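You operate a simulated robot arm through the tools that you are given. There is no shell and no other tool.

Carry out the task below with a simulated robot arm. There is one attempt and no reset: what you move stays moved.

Task
Couple the hose to the glue pump and prime it to the red mark.
Fine: port latch on, then glue valve open, both before the first stroke; four strokes at most.

The check looks at the end state, three seconds after you hand in, the way a careful person would. Anything else that was tipped, shoved, dropped, spilled or broken makes it a failure.

Robot
A 6-joint arm with a two-finger parallel gripper, fixed in place. Base frame: the origin is at the foot of the arm, x ahead of it, y to its left, z up. Readings come in mm, rad, newtons and seconds.
With the tool pointing down near the work surface it reaches from about 300 to 800 mm from the base axis. Its first joint turns from -2.897 to 2.897 rad. Payload 3.43 kg.
The TCP is the grasp point between the finger pads, 34 mm short of the fingertips. In the tool frame z runs along the fingers and y along their closing line. Largest opening 128 mm; finger width 24, thickness 12; the body of the gripper, 48 by 130 mm, starts 96 mm behind the TCP.
Orientation is that of the tool frame in the base frame, as [roll, pitch, yaw] about the fixed x, y, z axes, in that order (R = Rz(yaw) Ry(pitch) Rx(roll)). With the fingers straight down and closing along the base's y, the tool's x points along the base's -x, its y along +y and its z along -z.

Tools
- The arm moves only by the tool play_rows. Its argument "series" is a list of rows, each an object of numbers (a shift or turn left out is 0, a gripper value left out holds the last): "dx", "dy", "dz": the shift along the tool's x, y, z in units of 20 mm (1.0 is 20 mm); "rx", "ry", "rz": the turn, a rotation vector about the tool's x, y, z in units of 6 degrees (1.0 is 6 degrees); "claw": the finger opening in mm, from 0 to 128. In form: [{"dx": .., "dy": .., "dz": .., "rx": .., "ry": .., "rz": .., "claw": ..}, ...]. A call has 1 to 20 rows; each row shifts and turns the commanded pose from where the row before left it, along the tool's axes as they then stand. A call with a number of a shift or a turn outside -1 to 1 is refused whole. A row lasts 0.2 s, in which the tool goes at most 50 mm and 0.15 rad; a call with a longer step from one row to the next is refused whole, and so is a gripper value outside its range. A pose out of reach is approached as far as the arm can. The call stops where the force on the tool passes 90 N (or 10 N more than at its start, if that is more) or the arm is blocked; 0.2 s more then pass. The fingers move at their own pace (about 45 mm/s each) and stop on an object; they squeeze with about 29 N. The grip force told is the motor's: it shows also when the fingers shut on nothing. Time passes only in rows, and 0.2 s behind the last, so rows that do not move let the fingers close. The reply holds the time, the measured pose of the TCP, the force on the tool along the base axes, the opening and the grip force, in the units named above and with some noise, with the torque about the TCP (base axes, N m) and any sound that the robot's microphone picked up, and new pictures: "pictures" is both (left out), scene, wrist or none.
- Cameras (640 x 400 px; columns grow to the right, rows downward): "scene" is fixed at [55.5, 499.8, 1422.7]; the picture's right is [-0.42, -0.91, 0.00], its down [-0.54, 0.25, -0.80] and it looks along [0.73, -0.34, -0.60] (base axes); focal length 219 px, centre (320, 200). "wrist" rides on the gripper at [76, -11, -160] in the tool frame; the picture's right is [0.15, 0.99, 0.00], its down [-0.88, 0.13, -0.46] and it looks along [-0.45, 0.07, 0.89] (tool axes); focal length 234 px, centre (320, 200). There is no depth. A picture from a camera that has moved, and an enlarged one, comes with that camera's place and axes in the base frame and with its lens. The place of the scene camera against the robot may be out by one fixed shift of up to 12 mm in any direction.
- enlarge(camera, box): a new picture of the part [left, top, right, bottom] of that camera's present view, enlarged. No time passes.
- job_done(): hands the job in; it is judged then, once.

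Places have to be worked out from the pictures, the camera data and where the tool is seen. Open the gripper and draw the arm clear of the work before you hand the job in, unless the task says otherwise.

The tools are called by a JSON object that holds its "name" and its "arguments". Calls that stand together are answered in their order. play_rows: Moves the arm, as the interface text tells. Its arguments: {"type":"object","properties":{"series":{"type":"array"},"pictures":{"type":"string","enum":["both","scene","wrist","none"]}},"required":["series"]} The other tools are called the same way: enlarge (camera, box) takes an enlarged picture of a part of a camera's view; job_done () hands the job in.

At the start:

```text
clock: 0.0
tool_pos: [353.4, 137.0, 1288.4]
tool_rot: [3.14, -0.001, -3.139]
ft_force: [-0.2, -0.2, -0.2]
wrist_torque: [-0.01, 0.05, -0.02]
grip_width: 128.2
grip_force: 0.0
```

scene: 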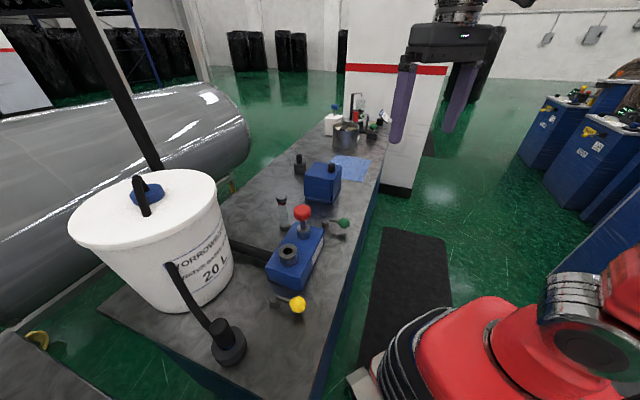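
wrist: 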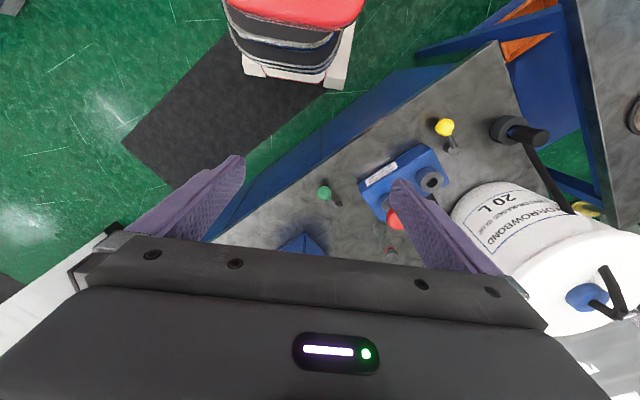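

I start by looking closely at the work area in both cameras before moving anything.

{"name": "enlarge", "arguments": {"camera": "scene", "box": [240, 180, 380, 320]}}

{"name": "enlarge", "arguments": {"camera": "scene", "box": [60, 160, 360, 380]}}

{"name": "enlarge", "arguments": {"camera": "wrist", "box": [280, 80, 600, 280]}}

{"name": "enlarge", "arguments": {"camera": "scene", "box": [270, 80, 430, 220]}}

```text
2.86 times, centred on (310, 250) of scene
camera zoom: at [55.5, 499.8, 1422.7], right [-0.42, -0.91, 0.0], down [-0.54, 0.25, -0.8], along [0.73, -0.34, -0.6], focal length 626 px, centre (349, 57)
```

zoom: 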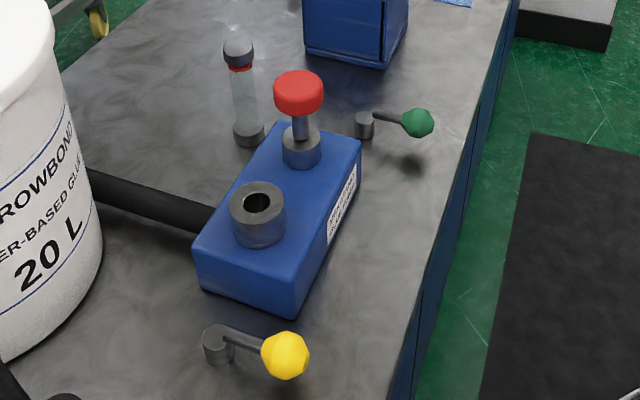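

```text
1.82 times, centred on (210, 270) of scene
camera zoom: at [55.5, 499.8, 1422.7], right [-0.42, -0.91, 0.0], down [-0.54, 0.25, -0.8], along [0.73, -0.34, -0.6], focal length 398 px, centre (520, 73)
```

zoom: 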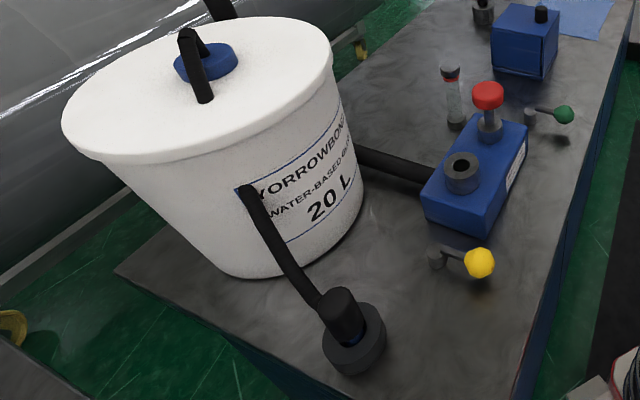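

```text
2.00 times, centred on (440, 180) of wrist
camera zoom: at [277.5, 124.9, 1448.2], right [-0.15, 0.99, 0.0], down [0.88, 0.13, 0.46], along [0.45, 0.07, -0.89], focal length 468 px, centre (80, 240)
```

zoom: 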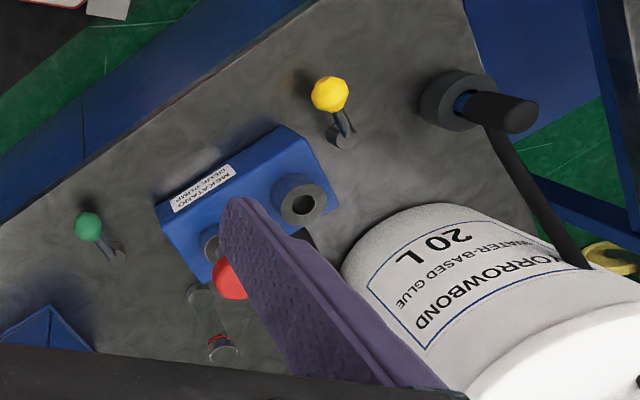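

```text
2.86 times, centred on (350, 150) of scene
camera zoom: at [55.5, 499.8, 1422.7], right [-0.42, -0.91, 0.0], down [-0.54, 0.25, -0.8], along [0.73, -0.34, -0.6], focal length 626 px, centre (234, 343)
```

zoom: 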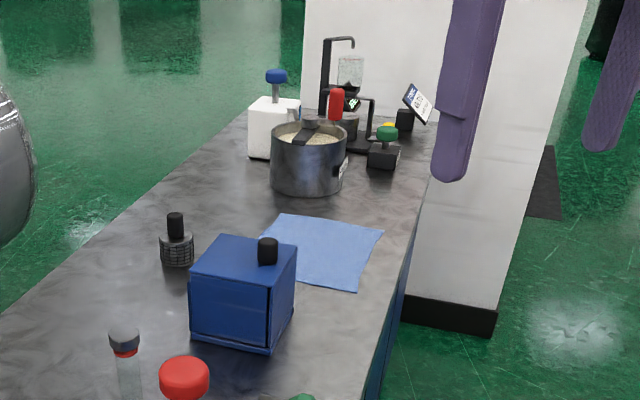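

Triangulating from both views, the port's top is near (445, 413, 950), the bench is near z≈860 and the bucket lid is near z≈1120. I move sideways and down a little, staying high, so the wrist camera gets a closer look at the pump.

{"name": "play_rows", "arguments": {"series": [{"dy": 0.8, "dz": 0.5}, {"dy": 0.8, "dz": 0.5}, {"dy": 0.8, "dz": 0.5}, {"dy": 0.8, "dz": 0.5}, {"dy": 0.8, "dz": 0.5}, {"dy": 0.8, "dz": 0.5}, {"dy": 0.8, "dz": 0.5}, {"dy": 0.8, "dz": 0.5}, {"dy": 0.8, "dz": 0.5}, {"dy": 0.8, "dz": 0.5}, {"dy": 0.8, "dz": 0.5}, {"dy": 0.8, "dz": 0.5}, {}, {}]}}

```text
clock: 3.0
tool_pos: [352.3, 328.2, 1169.0]
tool_rot: [3.14, -0.001, -3.141]
ft_force: [0.4, -0.3, 0.2]
wrist_torque: [0.01, -0.03, -0.01]
grip_width: 127.9
grip_force: 0.0
camera wrist: at [277.1, 316.8, 1329.0], right [-0.15, 0.99, 0.0], down [0.88, 0.13, 0.46], along [0.45, 0.07, -0.89], focal length 234 px, centre (320, 200)
```

scene: 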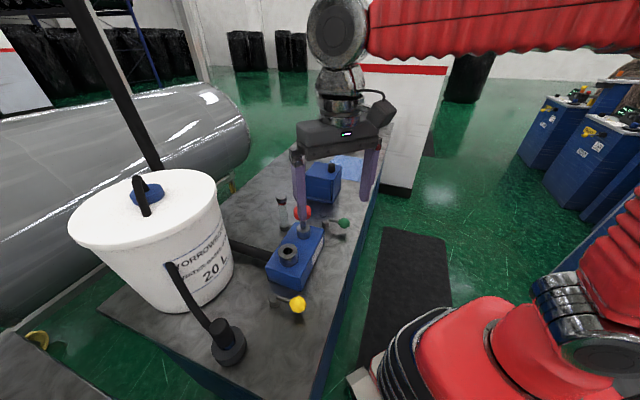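
wrist: 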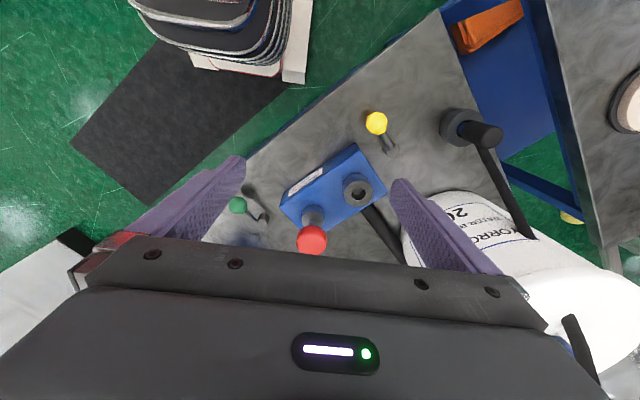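

The wrist camera now shows the pump more clearly, so I enlarge it to look for lever labels, the hose plug, and the sight glass mark.

{"name": "enlarge", "arguments": {"camera": "wrist", "box": [210, 90, 420, 270]}}

{"name": "enlarge", "arguments": {"camera": "wrist", "box": [350, 80, 560, 260]}}

{"name": "enlarge", "arguments": {"camera": "scene", "box": [250, 190, 360, 260]}}

{"name": "enlarge", "arguments": {"camera": "scene", "box": [140, 240, 320, 380]}}

```text
2.22 times, centred on (315, 180) of wrist
camera zoom: at [277.1, 316.8, 1329.0], right [-0.15, 0.99, 0.0], down [0.88, 0.13, 0.46], along [0.45, 0.07, -0.89], focal length 520 px, centre (331, 244)
```

zoom: 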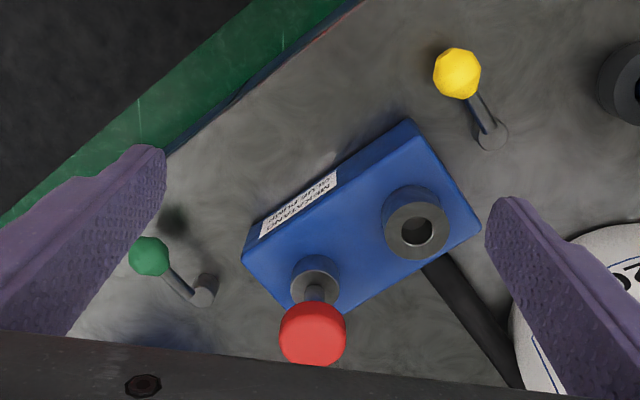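

```text
2.22 times, centred on (455, 170) of wrist
camera zoom: at [277.1, 316.8, 1329.0], right [-0.15, 0.99, 0.0], down [0.88, 0.13, 0.46], along [0.45, 0.07, -0.89], focal length 520 px, centre (20, 267)
```

zoom: 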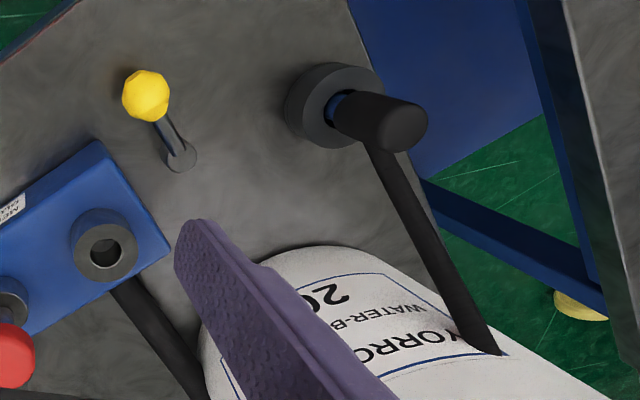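

```text
5.71 times, centred on (305, 225) of scene
camera zoom: at [55.5, 499.8, 1422.7], right [-0.42, -0.91, 0.0], down [-0.54, 0.25, -0.8], along [0.73, -0.34, -0.6], focal length 1252 px, centre (406, 57)
```

zoom: 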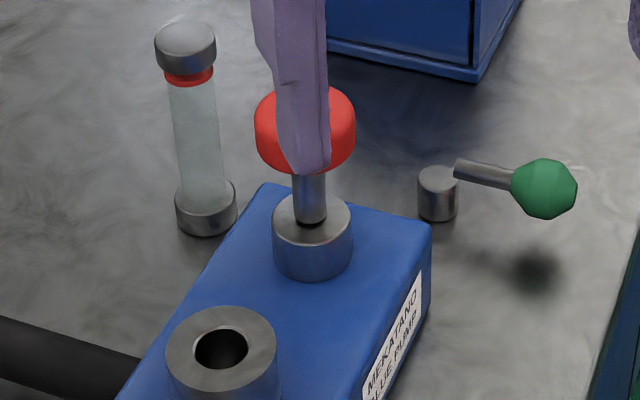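

```text
2.86 times, centred on (230, 310) of scene
camera zoom: at [55.5, 499.8, 1422.7], right [-0.42, -0.91, 0.0], down [-0.54, 0.25, -0.8], along [0.73, -0.34, -0.6], focal length 626 px, centre (577, -114)
```

zoom: 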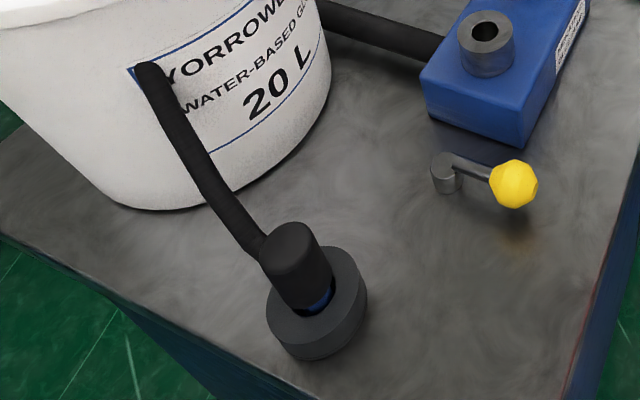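

From the two wrist views I place the yellow knob at about (331, 432, 879), the green knob at (544, 177, 880), the port top at (450, 416, 941) and the hose plug at (316, 598, ~950). I go closer to the yellow lever and the plug to look for markings.

{"name": "play_rows", "arguments": {"series": [{"dx": 0.34, "dy": 0.62, "dz": 0.95}, {"dx": 0.34, "dy": 0.62, "dz": 0.95}, {"dx": 0.34, "dy": 0.62, "dz": 0.95}, {"dx": 0.34, "dy": 0.62, "dz": 0.95}, {"dx": 0.34, "dy": 0.62, "dz": 0.95}, {"dx": 0.34, "dy": 0.62, "dz": 0.95}, {"dx": 0.34, "dy": 0.62, "dz": 0.95}, {"dx": 0.34, "dy": 0.62, "dz": 0.95}, {"dx": 0.34, "dy": 0.62, "dz": 0.95}, {}, {}]}}

```text
clock: 5.4
tool_pos: [291.4, 440.5, 997.6]
tool_rot: [3.141, 0.001, -3.14]
ft_force: [-0.2, -0.6, -0.7]
wrist_torque: [-0.02, -0.03, 0.02]
grip_width: 128.1
grip_force: 0.1
camera wrist: at [215.3, 428.8, 1157.9], right [-0.15, 0.99, 0.0], down [0.88, 0.13, 0.46], along [0.45, 0.07, -0.89], focal length 234 px, centre (320, 200)
```

scene: 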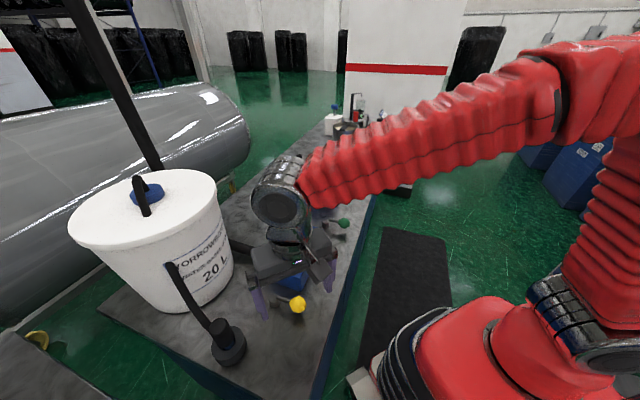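
wrist: 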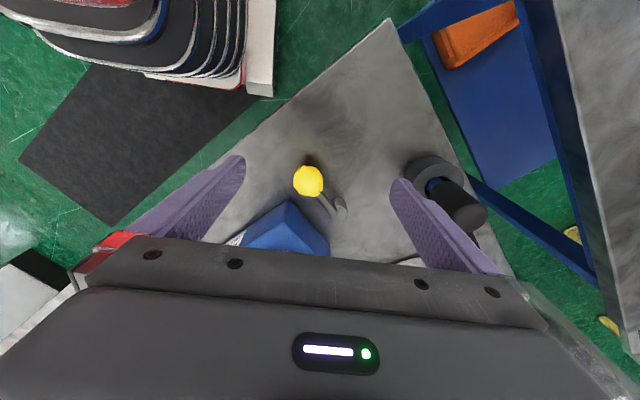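

{"name": "enlarge", "arguments": {"camera": "wrist", "box": [270, 140, 390, 240]}}

{"name": "enlarge", "arguments": {"camera": "wrist", "box": [380, 130, 520, 240]}}

```text
4.00 times, centred on (330, 190) of wrist
camera zoom: at [215.3, 428.8, 1157.9], right [-0.15, 0.99, 0.0], down [0.88, 0.13, 0.46], along [0.45, 0.07, -0.89], focal length 937 px, centre (280, 240)
```

zoom: 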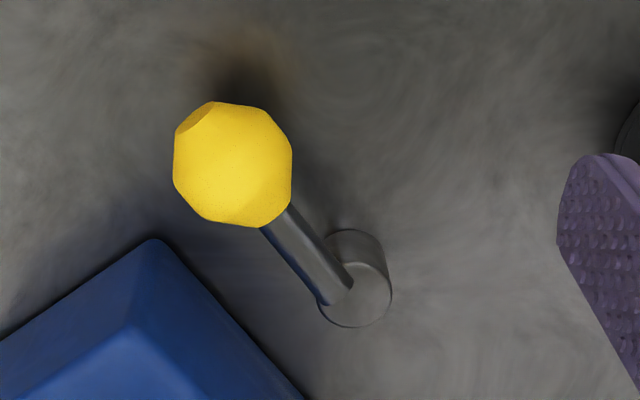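

```text
3.64 times, centred on (450, 185) of wrist
camera zoom: at [215.3, 428.8, 1157.9], right [-0.15, 0.99, 0.0], down [0.88, 0.13, 0.46], along [0.45, 0.07, -0.89], focal length 852 px, centre (-153, 254)
```

zoom: 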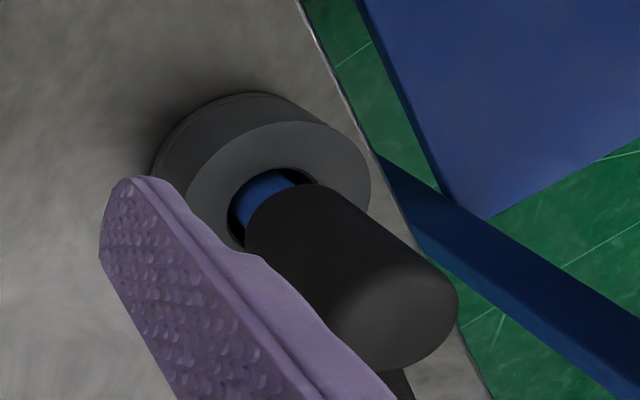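

The yellow lever has no label and its pivot is near (373, 482). I look at the green lever and at anything on the far bench that might give the convention, such as the sign.

{"name": "enlarge", "arguments": {"camera": "scene", "box": [320, 85, 400, 145]}}

{"name": "enlarge", "arguments": {"camera": "scene", "box": [540, 80, 640, 160]}}

{"name": "enlarge", "arguments": {"camera": "scene", "box": [150, 230, 270, 380]}}

```text
6.67 times, centred on (360, 115) of scene
camera zoom: at [55.5, 499.8, 1422.7], right [-0.42, -0.91, 0.0], down [-0.54, 0.25, -0.8], along [0.73, -0.34, -0.6], focal length 1460 px, centre (53, 767)
```

zoom: 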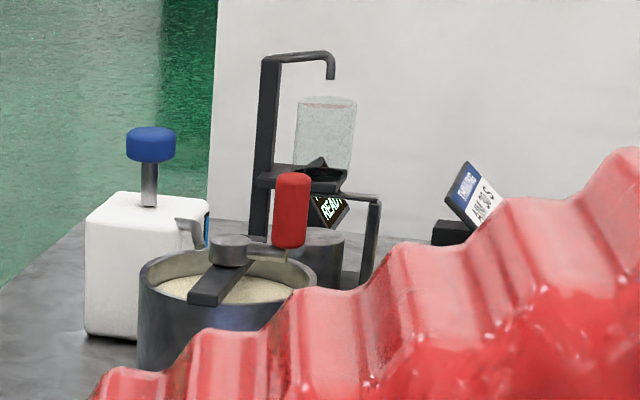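

```text
5.00 times, centred on (590, 120) of scene
camera zoom: at [55.5, 499.8, 1422.7], right [-0.42, -0.91, 0.0], down [-0.54, 0.25, -0.8], along [0.73, -0.34, -0.6], focal length 1095 px, centre (-1030, 600)
```

zoom: 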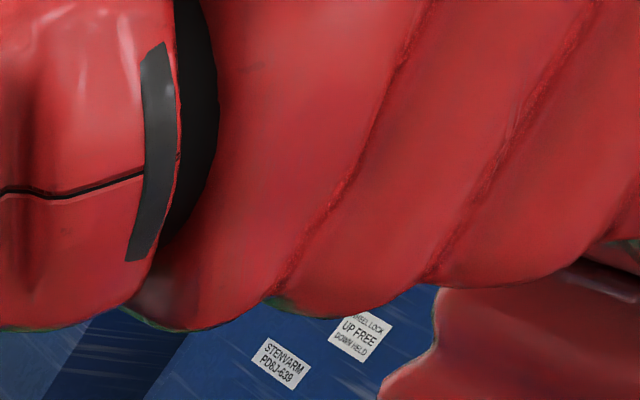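

```text
2.67 times, centred on (210, 305) of scene
camera zoom: at [55.5, 499.8, 1422.7], right [-0.42, -0.91, 0.0], down [-0.54, 0.25, -0.8], along [0.73, -0.34, -0.6], focal length 584 px, centre (613, -80)
```

zoom: 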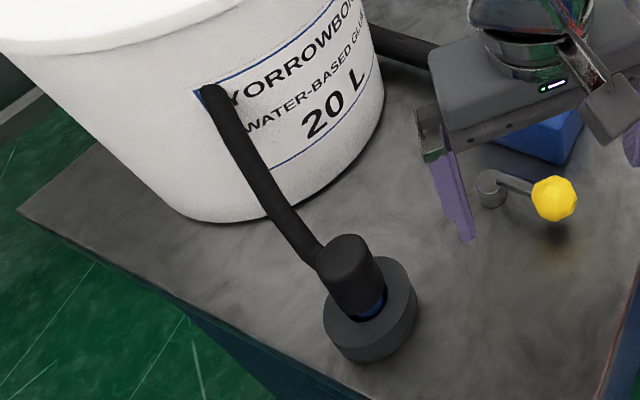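

There are printed labels on the blue machines in the background, so the pump may carry similar ones. I raise the arm and swing over to view the green lever and the pump's other faces.

{"name": "play_rows", "arguments": {"series": [{"dz": -1}, {"dz": -1}, {"dz": -1}, {"dz": -1}, {"dx": -0.85, "dy": -1, "dz": 0}, {"dx": -0.85, "dy": -1}, {"dx": -0.85, "dy": -1}, {"dx": -0.85, "dy": -1}, {"dx": -0.85, "dy": -1}, {"dx": -0.85, "dy": -1}, {"dx": -0.85, "dy": -1}, {"dx": -0.85, "dy": -1}, {"dx": -0.85, "dy": -1}, {"dx": -0.85, "dy": -1}, {"dx": -0.85, "dy": -1}, {"dx": -0.85, "dy": -1}, {}, {}]}}

```text
clock: 9.2
tool_pos: [496.6, 200.8, 1079.1]
tool_rot: [3.14, -0.001, -3.138]
ft_force: [-0.4, -0.3, 0.8]
wrist_torque: [0.01, -0.02, -0.01]
grip_width: 127.9
grip_force: 0.0
camera wrist: at [420.2, 188.6, 1238.0], right [-0.15, 0.99, 0.0], down [0.88, 0.13, 0.46], along [0.45, 0.07, -0.89], focal length 234 px, centre (320, 200)
```

scene: 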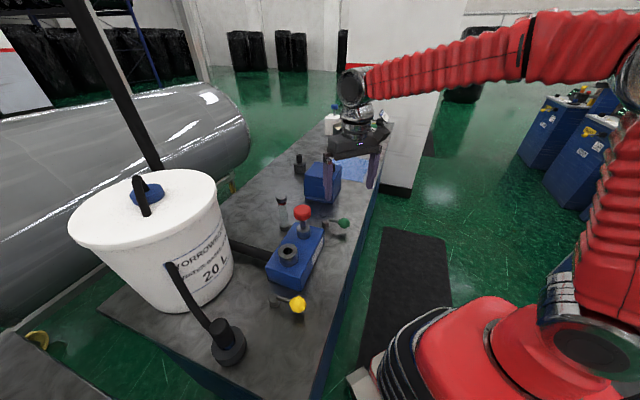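
wrist: 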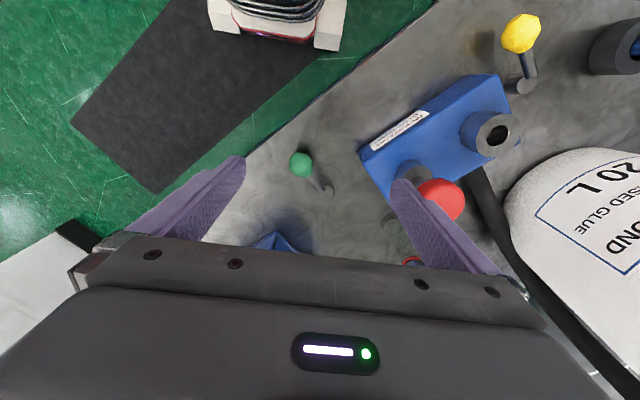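

{"name": "enlarge", "arguments": {"camera": "wrist", "box": [260, 130, 360, 210]}}

{"name": "enlarge", "arguments": {"camera": "wrist", "box": [340, 60, 540, 240]}}

{"name": "enlarge", "arguments": {"camera": "scene", "box": [240, 190, 370, 320]}}

{"name": "enlarge", "arguments": {"camera": "scene", "box": [510, 80, 640, 210]}}

```text
5.00 times, centred on (310, 170) of wrist
camera zoom: at [420.2, 188.6, 1238.0], right [-0.15, 0.99, 0.0], down [0.88, 0.13, 0.46], along [0.45, 0.07, -0.89], focal length 1171 px, centre (370, 350)
```

zoom: 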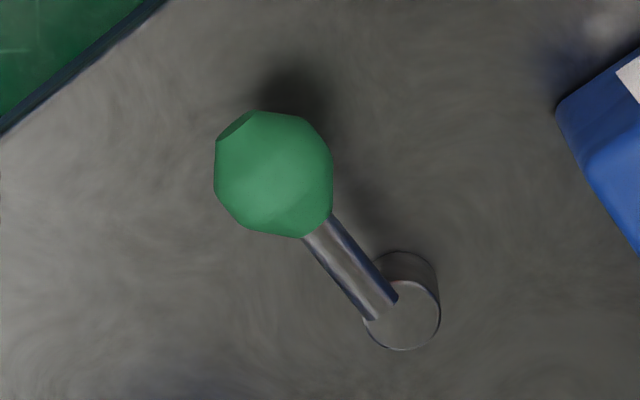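

```text
2.22 times, centred on (440, 150) of wrist
camera zoom: at [420.2, 188.6, 1238.0], right [-0.15, 0.99, 0.0], down [0.88, 0.13, 0.46], along [0.45, 0.07, -0.89], focal length 520 px, centre (53, 311)
```

zoom: 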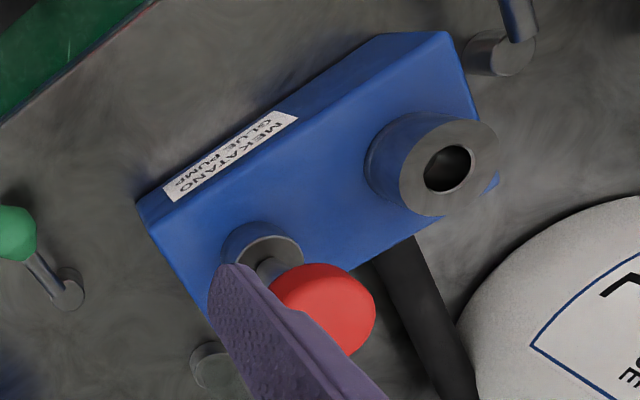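

```text
3.08 times, centred on (305, 255) of scene
camera zoom: at [55.5, 499.8, 1422.7], right [-0.42, -0.91, 0.0], down [-0.54, 0.25, -0.8], along [0.73, -0.34, -0.6], focal length 674 px, centre (366, 31)
```

zoom: 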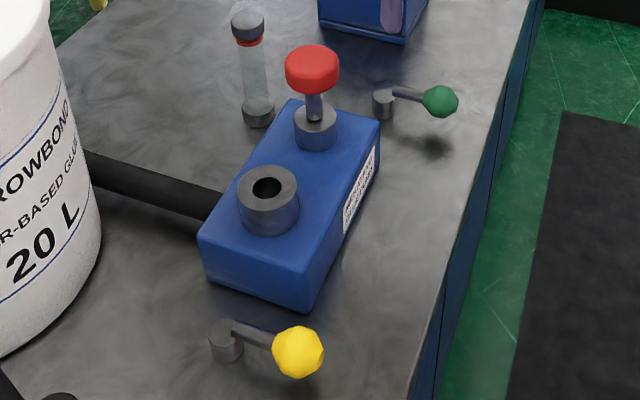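

```text
3.08 times, centred on (575, 145) of scene
camera zoom: at [55.5, 499.8, 1422.7], right [-0.42, -0.91, 0.0], down [-0.54, 0.25, -0.8], along [0.73, -0.34, -0.6], focal length 674 px, centre (-465, 369)
```

zoom: 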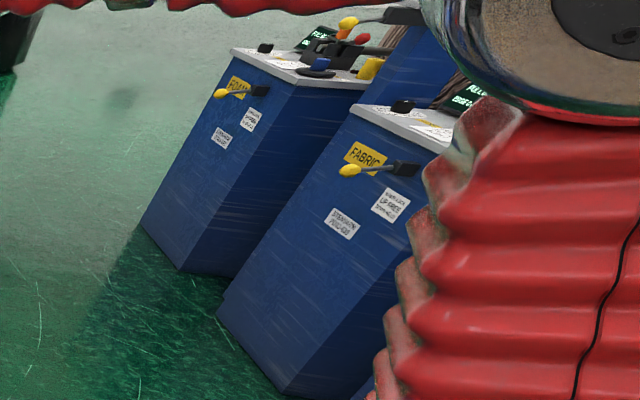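

No labels besides the pump's name: the yellow lever stands at the port end and the green one by the plunger. I take yellow as the port latch and green as the glue valve. Next I go above the hose plug near (316, 598), staying high, to measure it.

{"name": "play_rows", "arguments": {"series": [{"dx": 0.45, "dy": 0.99}, {"dx": 0.45, "dy": 0.99}, {"dx": 0.45, "dy": 0.99}, {"dx": 0.45, "dy": 0.99}, {"dx": 0.45, "dy": 0.99}, {"dx": 0.45, "dy": 0.99}, {"dx": 0.45, "dy": 0.99}, {"dx": 0.45, "dy": 0.99}, {"dx": 0.45, "dy": 0.99}, {"dx": 0.45, "dy": 0.99}, {"dx": 0.45, "dy": 0.99}, {"dx": 0.45, "dy": 0.99}, {"dx": 0.45, "dy": 0.99}, {"dx": 0.45, "dy": 0.99}, {"dx": 0.45, "dy": 0.99}, {"dx": 0.45, "dy": 0.99}, {"dx": 0.45, "dy": 0.99}, {"dx": 0.45, "dy": 0.99}, {"dx": 0.45, "dy": 0.99}, {"dx": 0.45, "dy": 0.99}], "pictures": "none"}}

{"name": "play_rows", "arguments": {"series": [{}, {}]}}

{"name": "enlarge", "arguments": {"camera": "wrist", "box": [220, 90, 420, 240]}}

```text
clock: 13.4
tool_pos: [316.9, 597.1, 1080.0]
tool_rot: [3.139, 0.0, -3.139]
ft_force: [0.2, -0.1, -1.1]
wrist_torque: [0.04, -0.01, -0.01]
grip_width: 127.9
grip_force: 0.1
```

```text
clock: 14.0
tool_pos: [316.4, 596.9, 1079.2]
tool_rot: [3.139, 0.0, -3.141]
ft_force: [0.7, -0.2, -0.1]
wrist_torque: [-0.02, 0.02, 0.01]
grip_width: 128.0
grip_force: 0.0
camera wrist: at [240.1, 585.2, 1238.4], right [-0.15, 0.99, 0.0], down [0.88, 0.13, 0.46], along [0.45, 0.07, -0.89], focal length 234 px, centre (320, 200)
```

scene: 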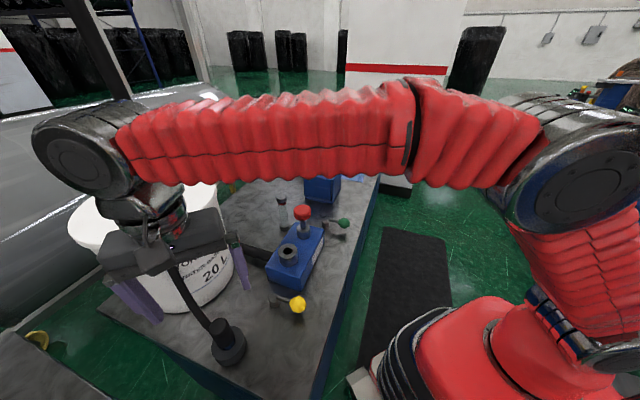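
wrist: 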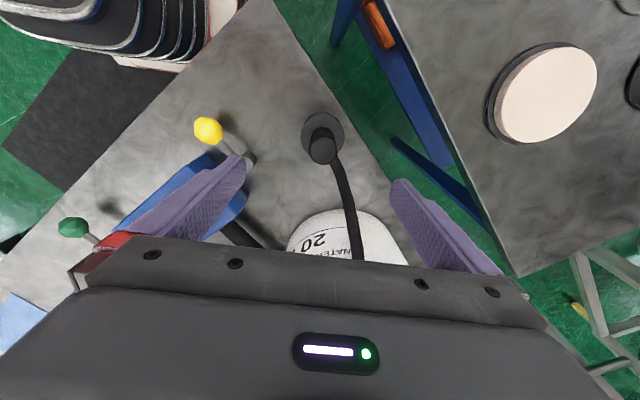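

```text
2.67 times, centred on (320, 165) of wrist
camera zoom: at [240.1, 585.2, 1238.4], right [-0.15, 0.99, 0.0], down [0.88, 0.13, 0.46], along [0.45, 0.07, -0.89], focal length 624 px, centre (320, 293)
```

zoom: 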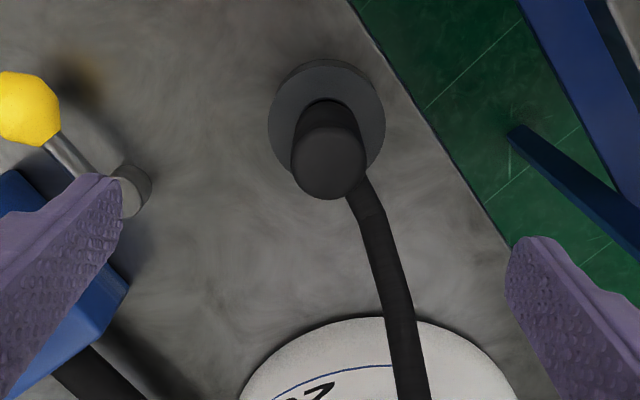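

The plug stands vertical at about (317, 602), with its top near z≈951, a body about 34 mm wide and the holder top at z≈868. The hose leaves it at about 27° from +x towards the bucket. I turn the gripper so the fingers close across the hose direction, come down some way, and check alignment.

{"name": "play_rows", "arguments": {"series": [{"rz": -0.92, "dz": 0.3}, {"rz": -0.92, "dz": 0.3}, {"rz": -0.92, "dz": 0.3}, {"rz": -0.92, "dz": 0.3}, {"rz": -0.92, "dz": 0.3}, {"dy": 0.24}, {}, {}]}}

{"name": "enlarge", "arguments": {"camera": "wrist", "box": [220, 90, 420, 240]}}

```text
clock: 15.8
tool_pos: [313.2, 600.3, 1048.4]
tool_rot: [3.141, 0.002, -2.656]
ft_force: [-0.7, -0.6, -0.1]
wrist_torque: [-0.02, 0.0, -0.01]
grip_width: 128.1
grip_force: 0.1
camera wrist: at [251.5, 555.4, 1208.4], right [-0.59, 0.81, 0.0], down [0.72, 0.52, 0.46], along [0.37, 0.27, -0.89], focal length 234 px, centre (320, 200)
```

scene: 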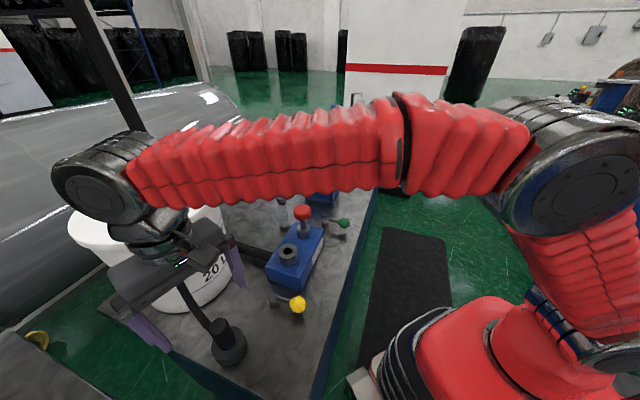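
wrist: 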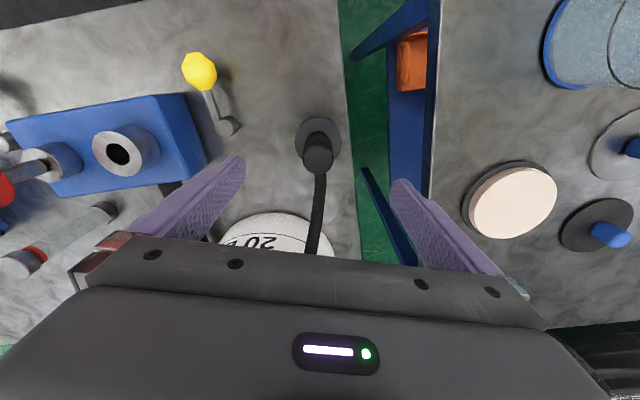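

```text
2.67 times, centred on (320, 165) of wrist
camera zoom: at [251.5, 555.4, 1208.4], right [-0.59, 0.81, 0.0], down [0.72, 0.52, 0.46], along [0.37, 0.27, -0.89], focal length 624 px, centre (320, 293)
```

zoom: 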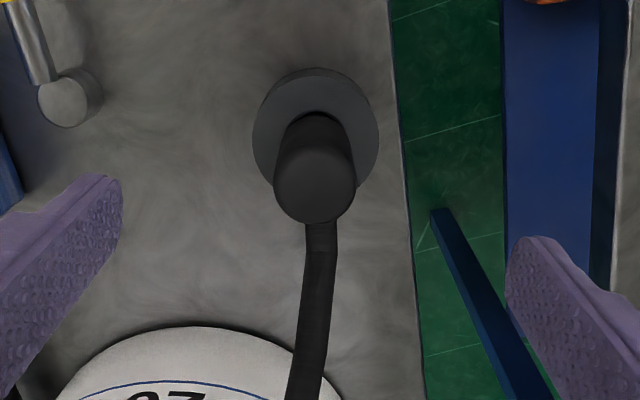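

The plug sits nearly on the tool axis, within a few millimetres. I enlarge to measure the residual offset before descending.

{"name": "enlarge", "arguments": {"camera": "wrist", "box": [280, 105, 360, 185]}}

```text
5.00 times, centred on (320, 145) of wrist
camera zoom: at [251.5, 555.4, 1208.4], right [-0.59, 0.81, 0.0], down [0.72, 0.52, 0.46], along [0.37, 0.27, -0.89], focal length 1171 px, centre (320, 475)
```

zoom: 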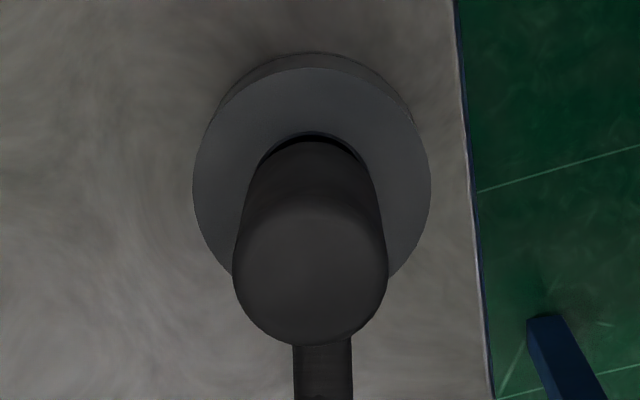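

The plug is about 3 mm forward and 1.7 mm to one side of the tool axis. I correct that, narrow the fingers to 90 mm, and descend so the tips straddle the plug's top.

{"name": "play_rows", "arguments": {"series": [{"dx": -0.165, "dy": -0.083, "claw": 90}, {"dz": 0.9}, {"dz": 0.9}, {"dz": 0.9}, {"dz": 0.9}, {"dz": 0.8}, {}, {}]}}

{"name": "enlarge", "arguments": {"camera": "wrist", "box": [240, 120, 400, 240]}}

{"name": "enlarge", "arguments": {"camera": "scene", "box": [80, 220, 280, 380]}}

```text
clock: 17.6
tool_pos: [317.6, 602.1, 960.9]
tool_rot: [3.139, 0.001, -2.657]
ft_force: [1.3, 0.5, 0.1]
wrist_torque: [-0.02, -0.01, 0.01]
grip_width: 90.2
grip_force: 0.1
camera wrist: at [254.9, 555.8, 1120.9], right [-0.59, 0.81, 0.0], down [0.72, 0.52, 0.46], along [0.37, 0.27, -0.89], focal length 234 px, centre (320, 200)
```

scene: 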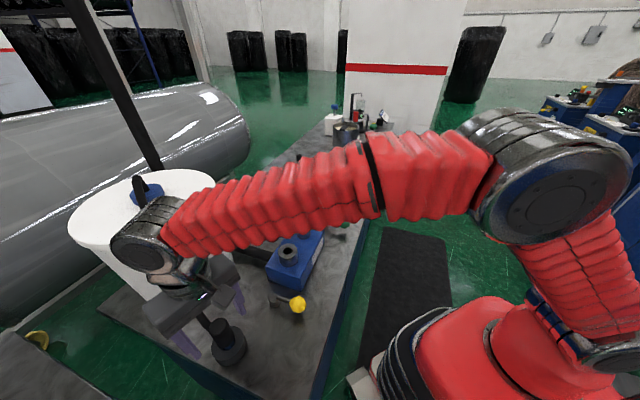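
wrist: 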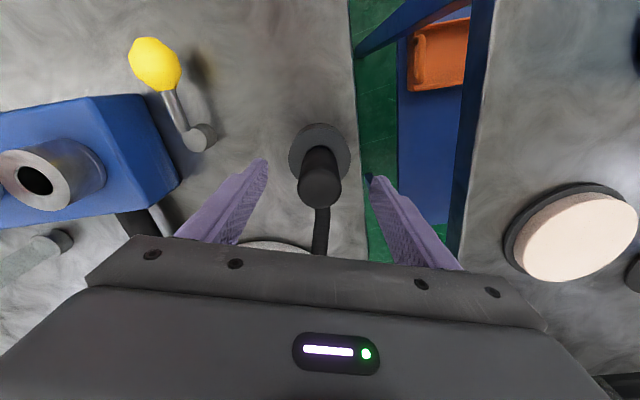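

```text
3.33 times, centred on (320, 180) of wrist
camera zoom: at [254.9, 555.8, 1120.9], right [-0.59, 0.81, 0.0], down [0.72, 0.52, 0.46], along [0.37, 0.27, -0.89], focal length 781 px, centre (320, 267)
```

zoom: 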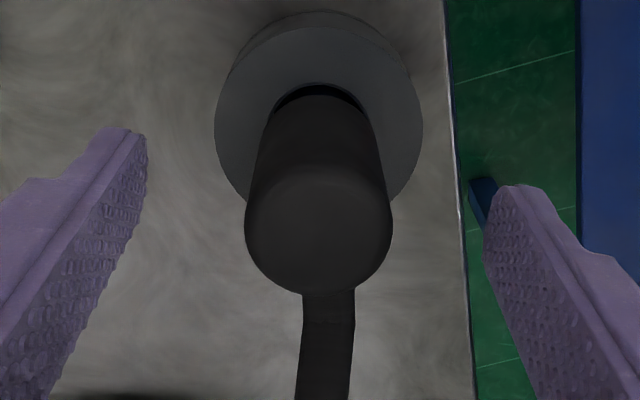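

```text
2.50 times, centred on (180, 300) of scene
camera zoom: at [55.5, 499.8, 1422.7], right [-0.42, -0.91, 0.0], down [-0.54, 0.25, -0.8], along [0.73, -0.34, -0.6], focal length 548 px, centre (670, -50)
```

zoom: 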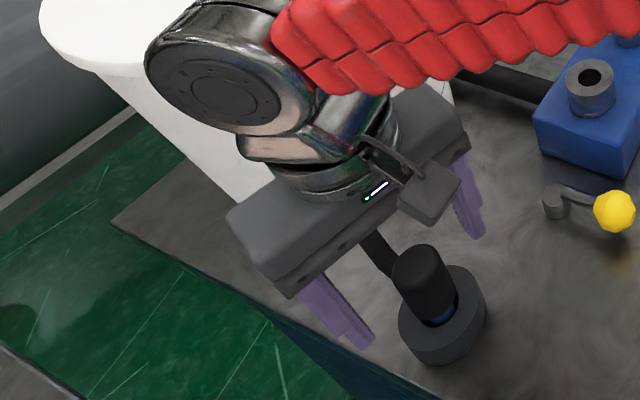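

Alignment is now within about 1 mm, and the plug's width (35 mm) and top height are consistent across views. I descend to z≈922 and close on the plug body.

{"name": "play_rows", "arguments": {"series": [{"dz": 0.65}, {"dz": 0.65}, {"dz": 0.65}, {}, {"claw": 20}, {"claw": 20}, {"claw": 20}, {"claw": 20}, {"claw": 20}, {"claw": 20}]}}

{"name": "enlarge", "arguments": {"camera": "wrist", "box": [240, 120, 400, 240]}}

```text
clock: 19.8
tool_pos: [318.2, 600.1, 922.2]
tool_rot: [3.139, 0.002, -2.658]
ft_force: [0.0, 0.0, -0.9]
wrist_torque: [-0.04, -0.05, 0.01]
grip_width: 35.2
grip_force: 29.1
camera wrist: at [254.9, 555.7, 1081.6], right [-0.59, 0.81, 0.0], down [0.72, 0.52, 0.46], along [0.37, 0.27, -0.89], focal length 234 px, centre (320, 200)
```

scene: 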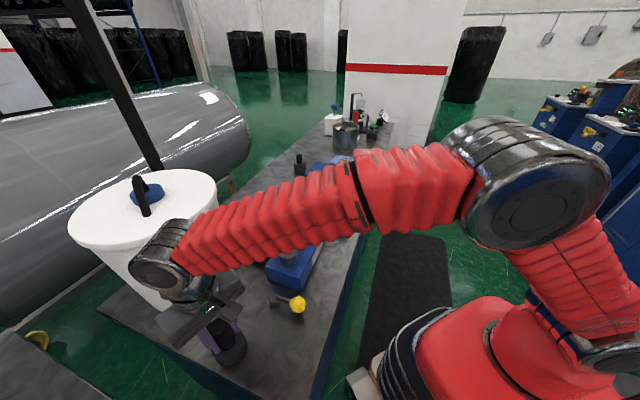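
wrist: 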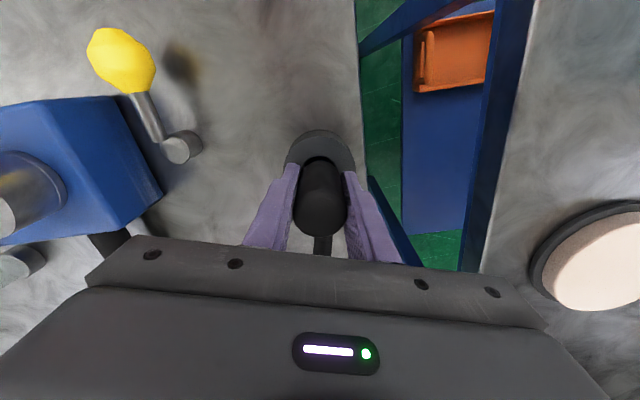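

```text
3.33 times, centred on (320, 180) of wrist
camera zoom: at [254.9, 555.7, 1081.6], right [-0.59, 0.81, 0.0], down [0.72, 0.52, 0.46], along [0.37, 0.27, -0.89], focal length 781 px, centre (320, 267)
```

zoom: 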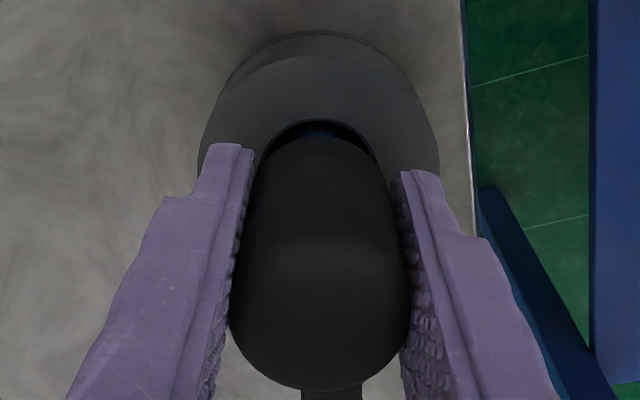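

The plug is held: 35.2 mm opening, 29 N grip. I lift slowly straight up, watching the force for hose tension.

{"name": "play_rows", "arguments": {"series": [{"dz": -0.25}, {"dz": -0.25}, {"dz": -0.25}, {"dz": -0.25}, {"dz": -0.4}, {"dz": -0.4}, {"dz": -0.4}, {}]}}

{"name": "enlarge", "arguments": {"camera": "scene", "box": [120, 240, 280, 380]}}

{"name": "enlarge", "arguments": {"camera": "wrist", "box": [240, 120, 400, 240]}}

```text
clock: 21.6
tool_pos: [317.1, 599.4, 965.0]
tool_rot: [3.14, 0.002, -2.657]
ft_force: [0.1, -0.6, -2.1]
wrist_torque: [0.02, 0.0, -0.04]
grip_width: 35.4
grip_force: 29.0
camera wrist: at [254.7, 555.4, 1125.2], right [-0.59, 0.81, 0.0], down [0.72, 0.52, 0.46], along [0.37, 0.27, -0.89], focal length 234 px, centre (320, 200)
```

scene: 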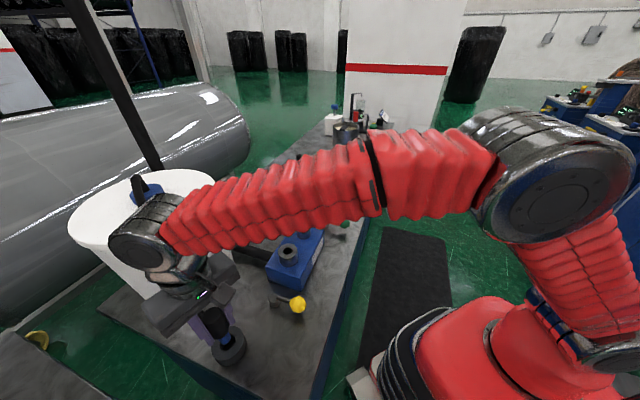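
wrist: 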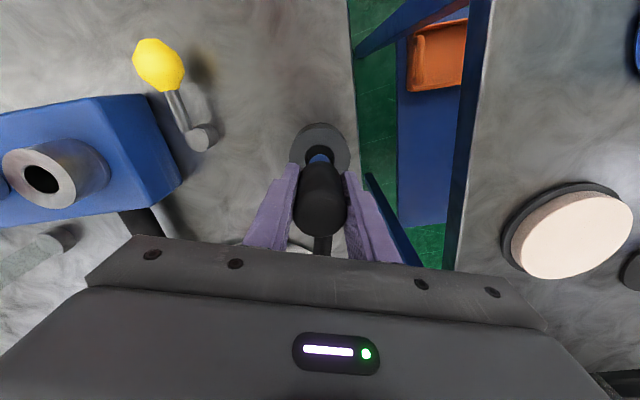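

```text
2.86 times, centred on (200, 310) of scene
camera zoom: at [55.5, 499.8, 1422.7], right [-0.42, -0.91, 0.0], down [-0.54, 0.25, -0.8], along [0.73, -0.34, -0.6], focal length 626 px, centre (663, -114)
```

zoom: 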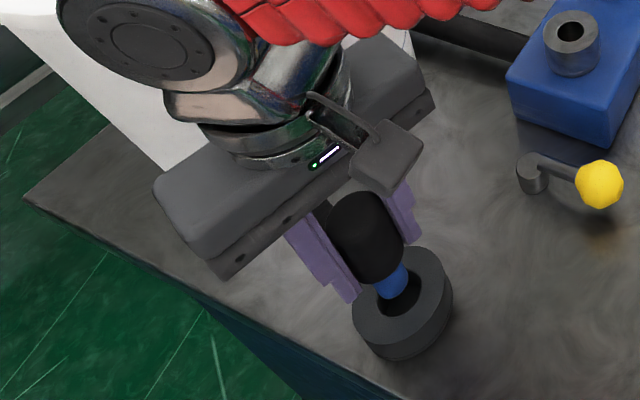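

```text
3.33 times, centred on (320, 180) of wrist
camera zoom: at [254.7, 555.4, 1125.2], right [-0.59, 0.81, 0.0], down [0.72, 0.52, 0.46], along [0.37, 0.27, -0.89], focal length 781 px, centre (320, 267)
```

zoom: 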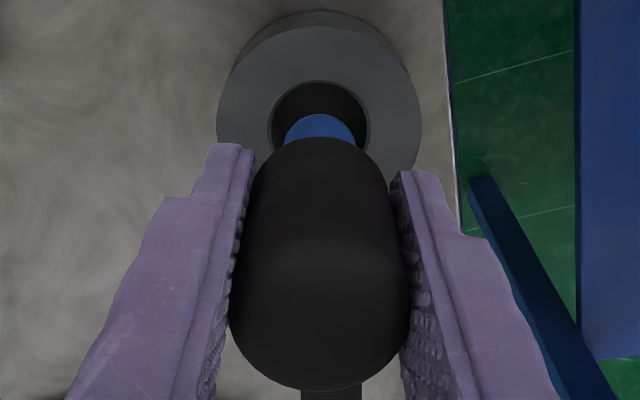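

The plug comes up freely: the blue nozzle is about 21 mm wide, the hose adds almost no force, and the port hole is about 26 mm. I lift it clear of the holder to z≈1050.

{"name": "play_rows", "arguments": {"series": [{"dz": -0.5}, {"dz": -0.5}, {"dz": -0.5}, {"dz": -0.5}, {"dz": -0.5}, {"dz": -0.5}, {"dz": -0.6}, {"dz": -0.6}, {}]}}

{"name": "enlarge", "arguments": {"camera": "scene", "box": [120, 220, 280, 380]}}

{"name": "enlarge", "arguments": {"camera": "wrist", "box": [240, 100, 400, 240]}}

```text
clock: 23.6
tool_pos: [315.9, 600.6, 1050.8]
tool_rot: [-3.141, 0.002, -2.657]
ft_force: [0.3, 0.3, -2.6]
wrist_torque: [0.02, 0.0, -0.04]
grip_width: 35.1
grip_force: 29.5
camera wrist: at [255.0, 555.6, 1209.8], right [-0.59, 0.81, 0.0], down [0.72, 0.52, 0.46], along [0.37, 0.27, -0.89], focal length 234 px, centre (320, 200)
```

scene: 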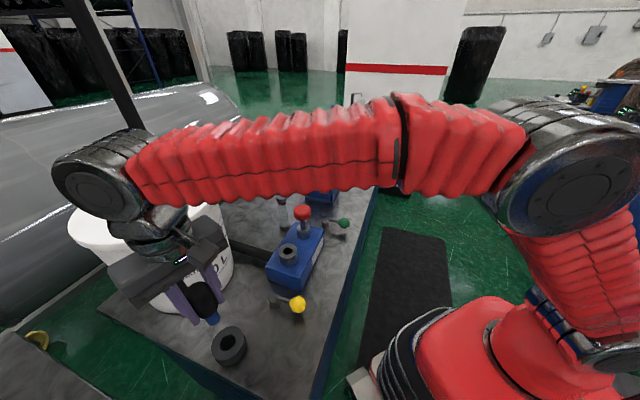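
wrist: 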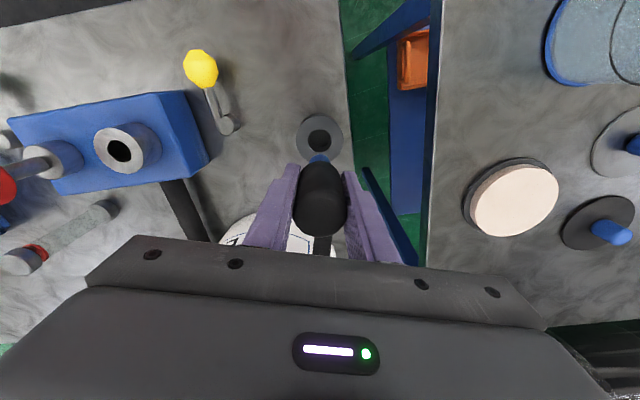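

```text
2.50 times, centred on (200, 300) of scene
camera zoom: at [55.5, 499.8, 1422.7], right [-0.42, -0.91, 0.0], down [-0.54, 0.25, -0.8], along [0.73, -0.34, -0.6], focal length 548 px, centre (620, -50)
```

zoom: 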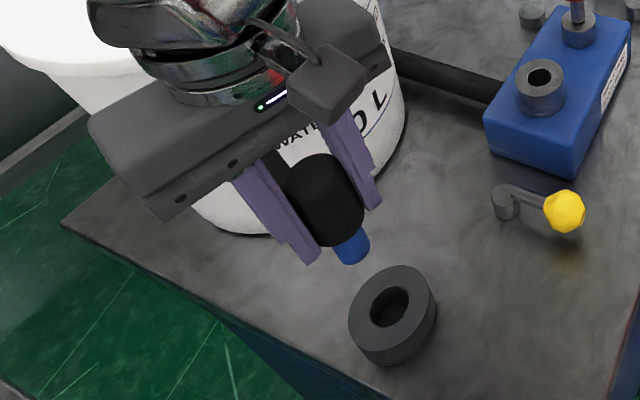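

```text
2.86 times, centred on (320, 170) of wrist
camera zoom: at [255.0, 555.6, 1209.8], right [-0.59, 0.81, 0.0], down [0.72, 0.52, 0.46], along [0.37, 0.27, -0.89], focal length 669 px, centre (320, 286)
```

zoom: 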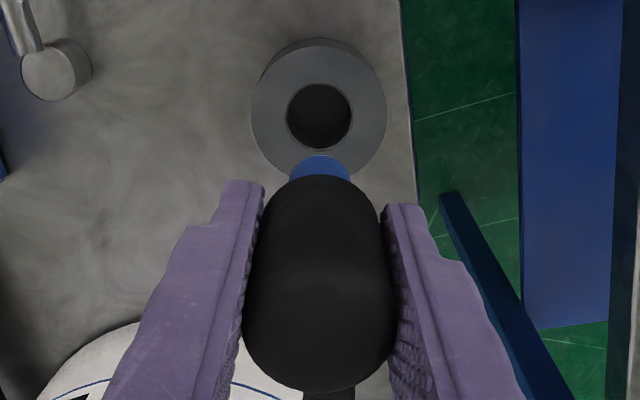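

The plug is clear of the holder with a nozzle about 25 mm long. I carry it towards the port while turning it so the hose side keeps facing the bucket, stopping halfway to check force and hose.

{"name": "play_rows", "arguments": {"series": [{"dx": -0.117, "dy": -0.807, "rz": -0.774}, {"dx": -0.051, "dy": -0.813, "rz": -0.774}, {"dx": 0.015, "dy": -0.815, "rz": -0.774}, {"dx": 0.081, "dy": -0.811, "rz": -0.774}, {"dx": 0.146, "dy": -0.802, "rz": -0.774}, {"dx": 0.2105, "dy": -0.787, "rz": -0.774}, {"dx": 0.2735, "dy": -0.768, "rz": -0.774}, {}]}}

{"name": "enlarge", "arguments": {"camera": "scene", "box": [140, 180, 340, 320]}}

```text
clock: 25.4
tool_pos: [384.2, 507.3, 1050.4]
tool_rot: [3.14, 0.002, -2.09]
ft_force: [-0.2, 0.3, -1.3]
wrist_torque: [-0.02, -0.03, 0.02]
grip_width: 35.2
grip_force: 28.6
camera wrist: at [355.9, 436.2, 1208.8], right [-0.93, 0.36, 0.0], down [0.32, 0.83, 0.46], along [0.17, 0.43, -0.89], focal length 234 px, centre (320, 200)
```

scene: 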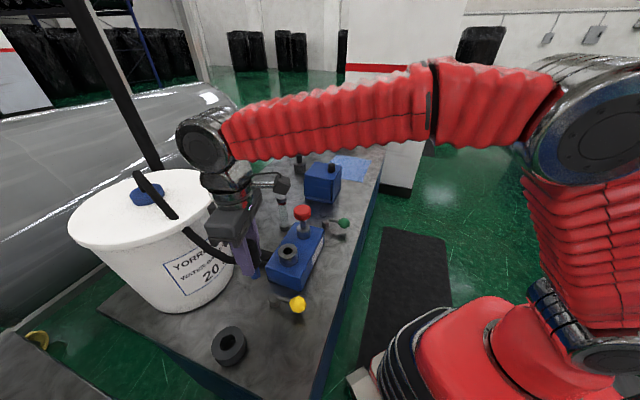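
wrist: 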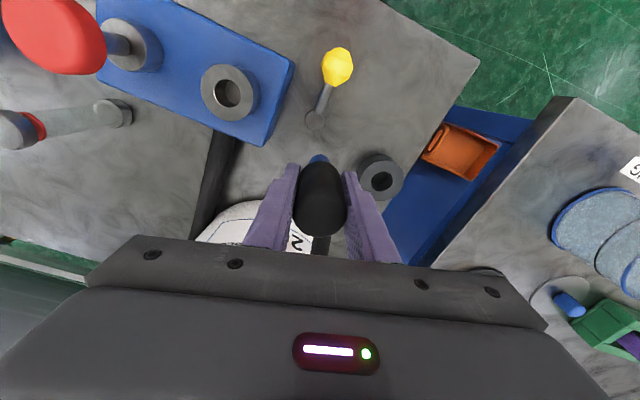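

```text
2.86 times, centred on (240, 250) of scene
camera zoom: at [55.5, 499.8, 1422.7], right [-0.42, -0.91, 0.0], down [-0.54, 0.25, -0.8], along [0.73, -0.34, -0.6], focal length 626 px, centre (549, 57)
```

zoom: 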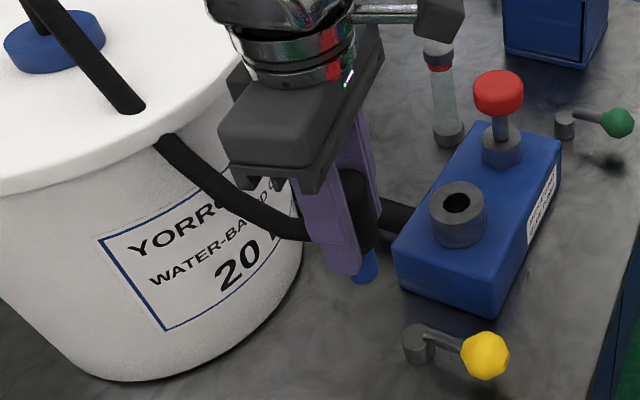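

The hose follows freely (force about 1 N) and the bucket has not moved. I carry on over the port at the same height.

{"name": "play_rows", "arguments": {"series": [{"dx": 0.3326, "dy": -0.7315, "rz": -0.774}, {"dx": 0.3906, "dy": -0.7023, "rz": -0.774}, {"dx": 0.4462, "dy": -0.6683, "rz": -0.774}, {"dx": 0.4989, "dy": -0.63, "rz": -0.774}, {"dx": 0.5481, "dy": -0.5877, "rz": -0.774}, {"dx": 0.5939, "dy": -0.5414, "rz": -0.774}, {"dx": 0.6357, "dy": -0.4916, "rz": -0.774}, {}, {}]}}

{"name": "enlarge", "arguments": {"camera": "wrist", "box": [270, 100, 370, 200]}}

{"name": "enlarge", "arguments": {"camera": "scene", "box": [200, 180, 360, 320]}}

```text
clock: 27.4
tool_pos: [450.0, 417.2, 1050.2]
tool_rot: [-3.141, 0.001, -1.524]
ft_force: [-0.8, -0.1, -1.7]
wrist_torque: [-0.01, 0.05, 0.0]
grip_width: 35.0
grip_force: 29.2
camera wrist: at [464.0, 341.3, 1209.1], right [-0.98, -0.19, 0.0], down [-0.17, 0.87, 0.46], along [-0.09, 0.45, -0.89], focal length 234 px, centre (320, 200)
```

scene: 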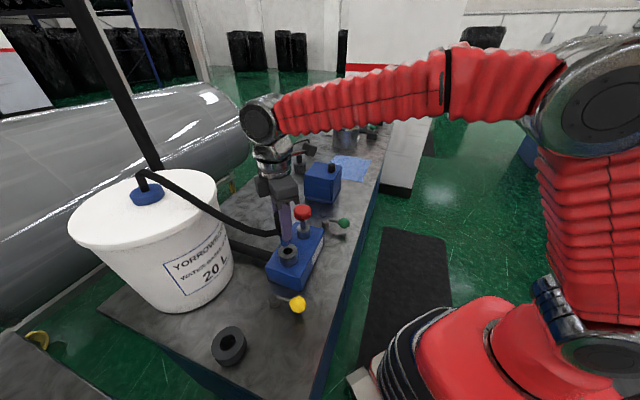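
wrist: 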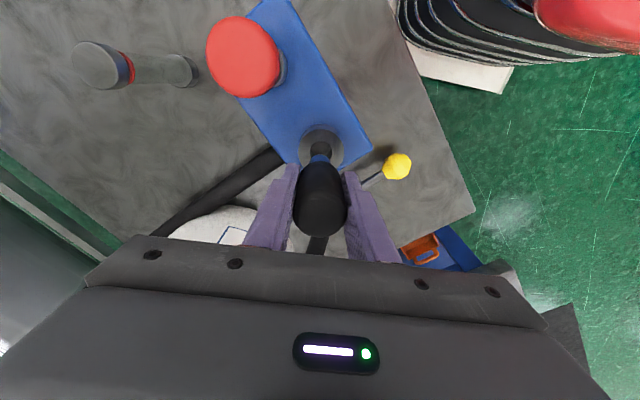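

```text
4.00 times, centred on (320, 150) of wrist
camera zoom: at [464.0, 341.3, 1209.1], right [-0.98, -0.19, 0.0], down [-0.17, 0.87, 0.46], along [-0.09, 0.45, -0.89], focal length 937 px, centre (320, 400)
```

zoom: 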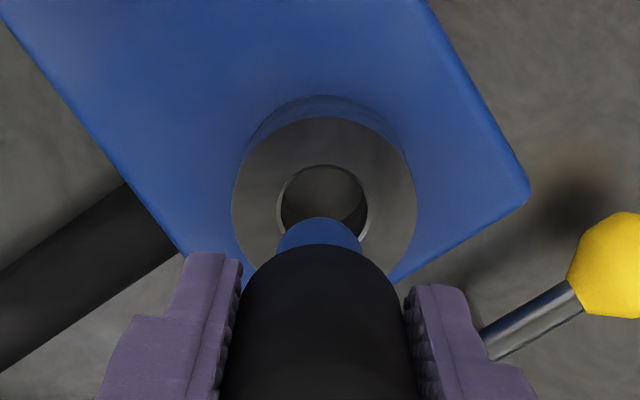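

```text
2.86 times, centred on (280, 250) of scene
camera zoom: at [55.5, 499.8, 1422.7], right [-0.42, -0.91, 0.0], down [-0.54, 0.25, -0.8], along [0.73, -0.34, -0.6], focal length 626 px, centre (434, 57)
```

zoom: 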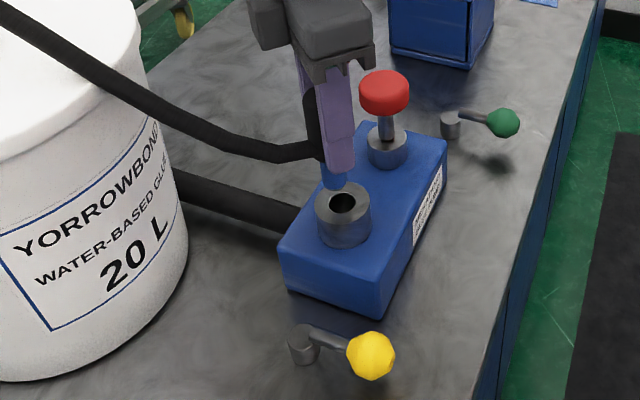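

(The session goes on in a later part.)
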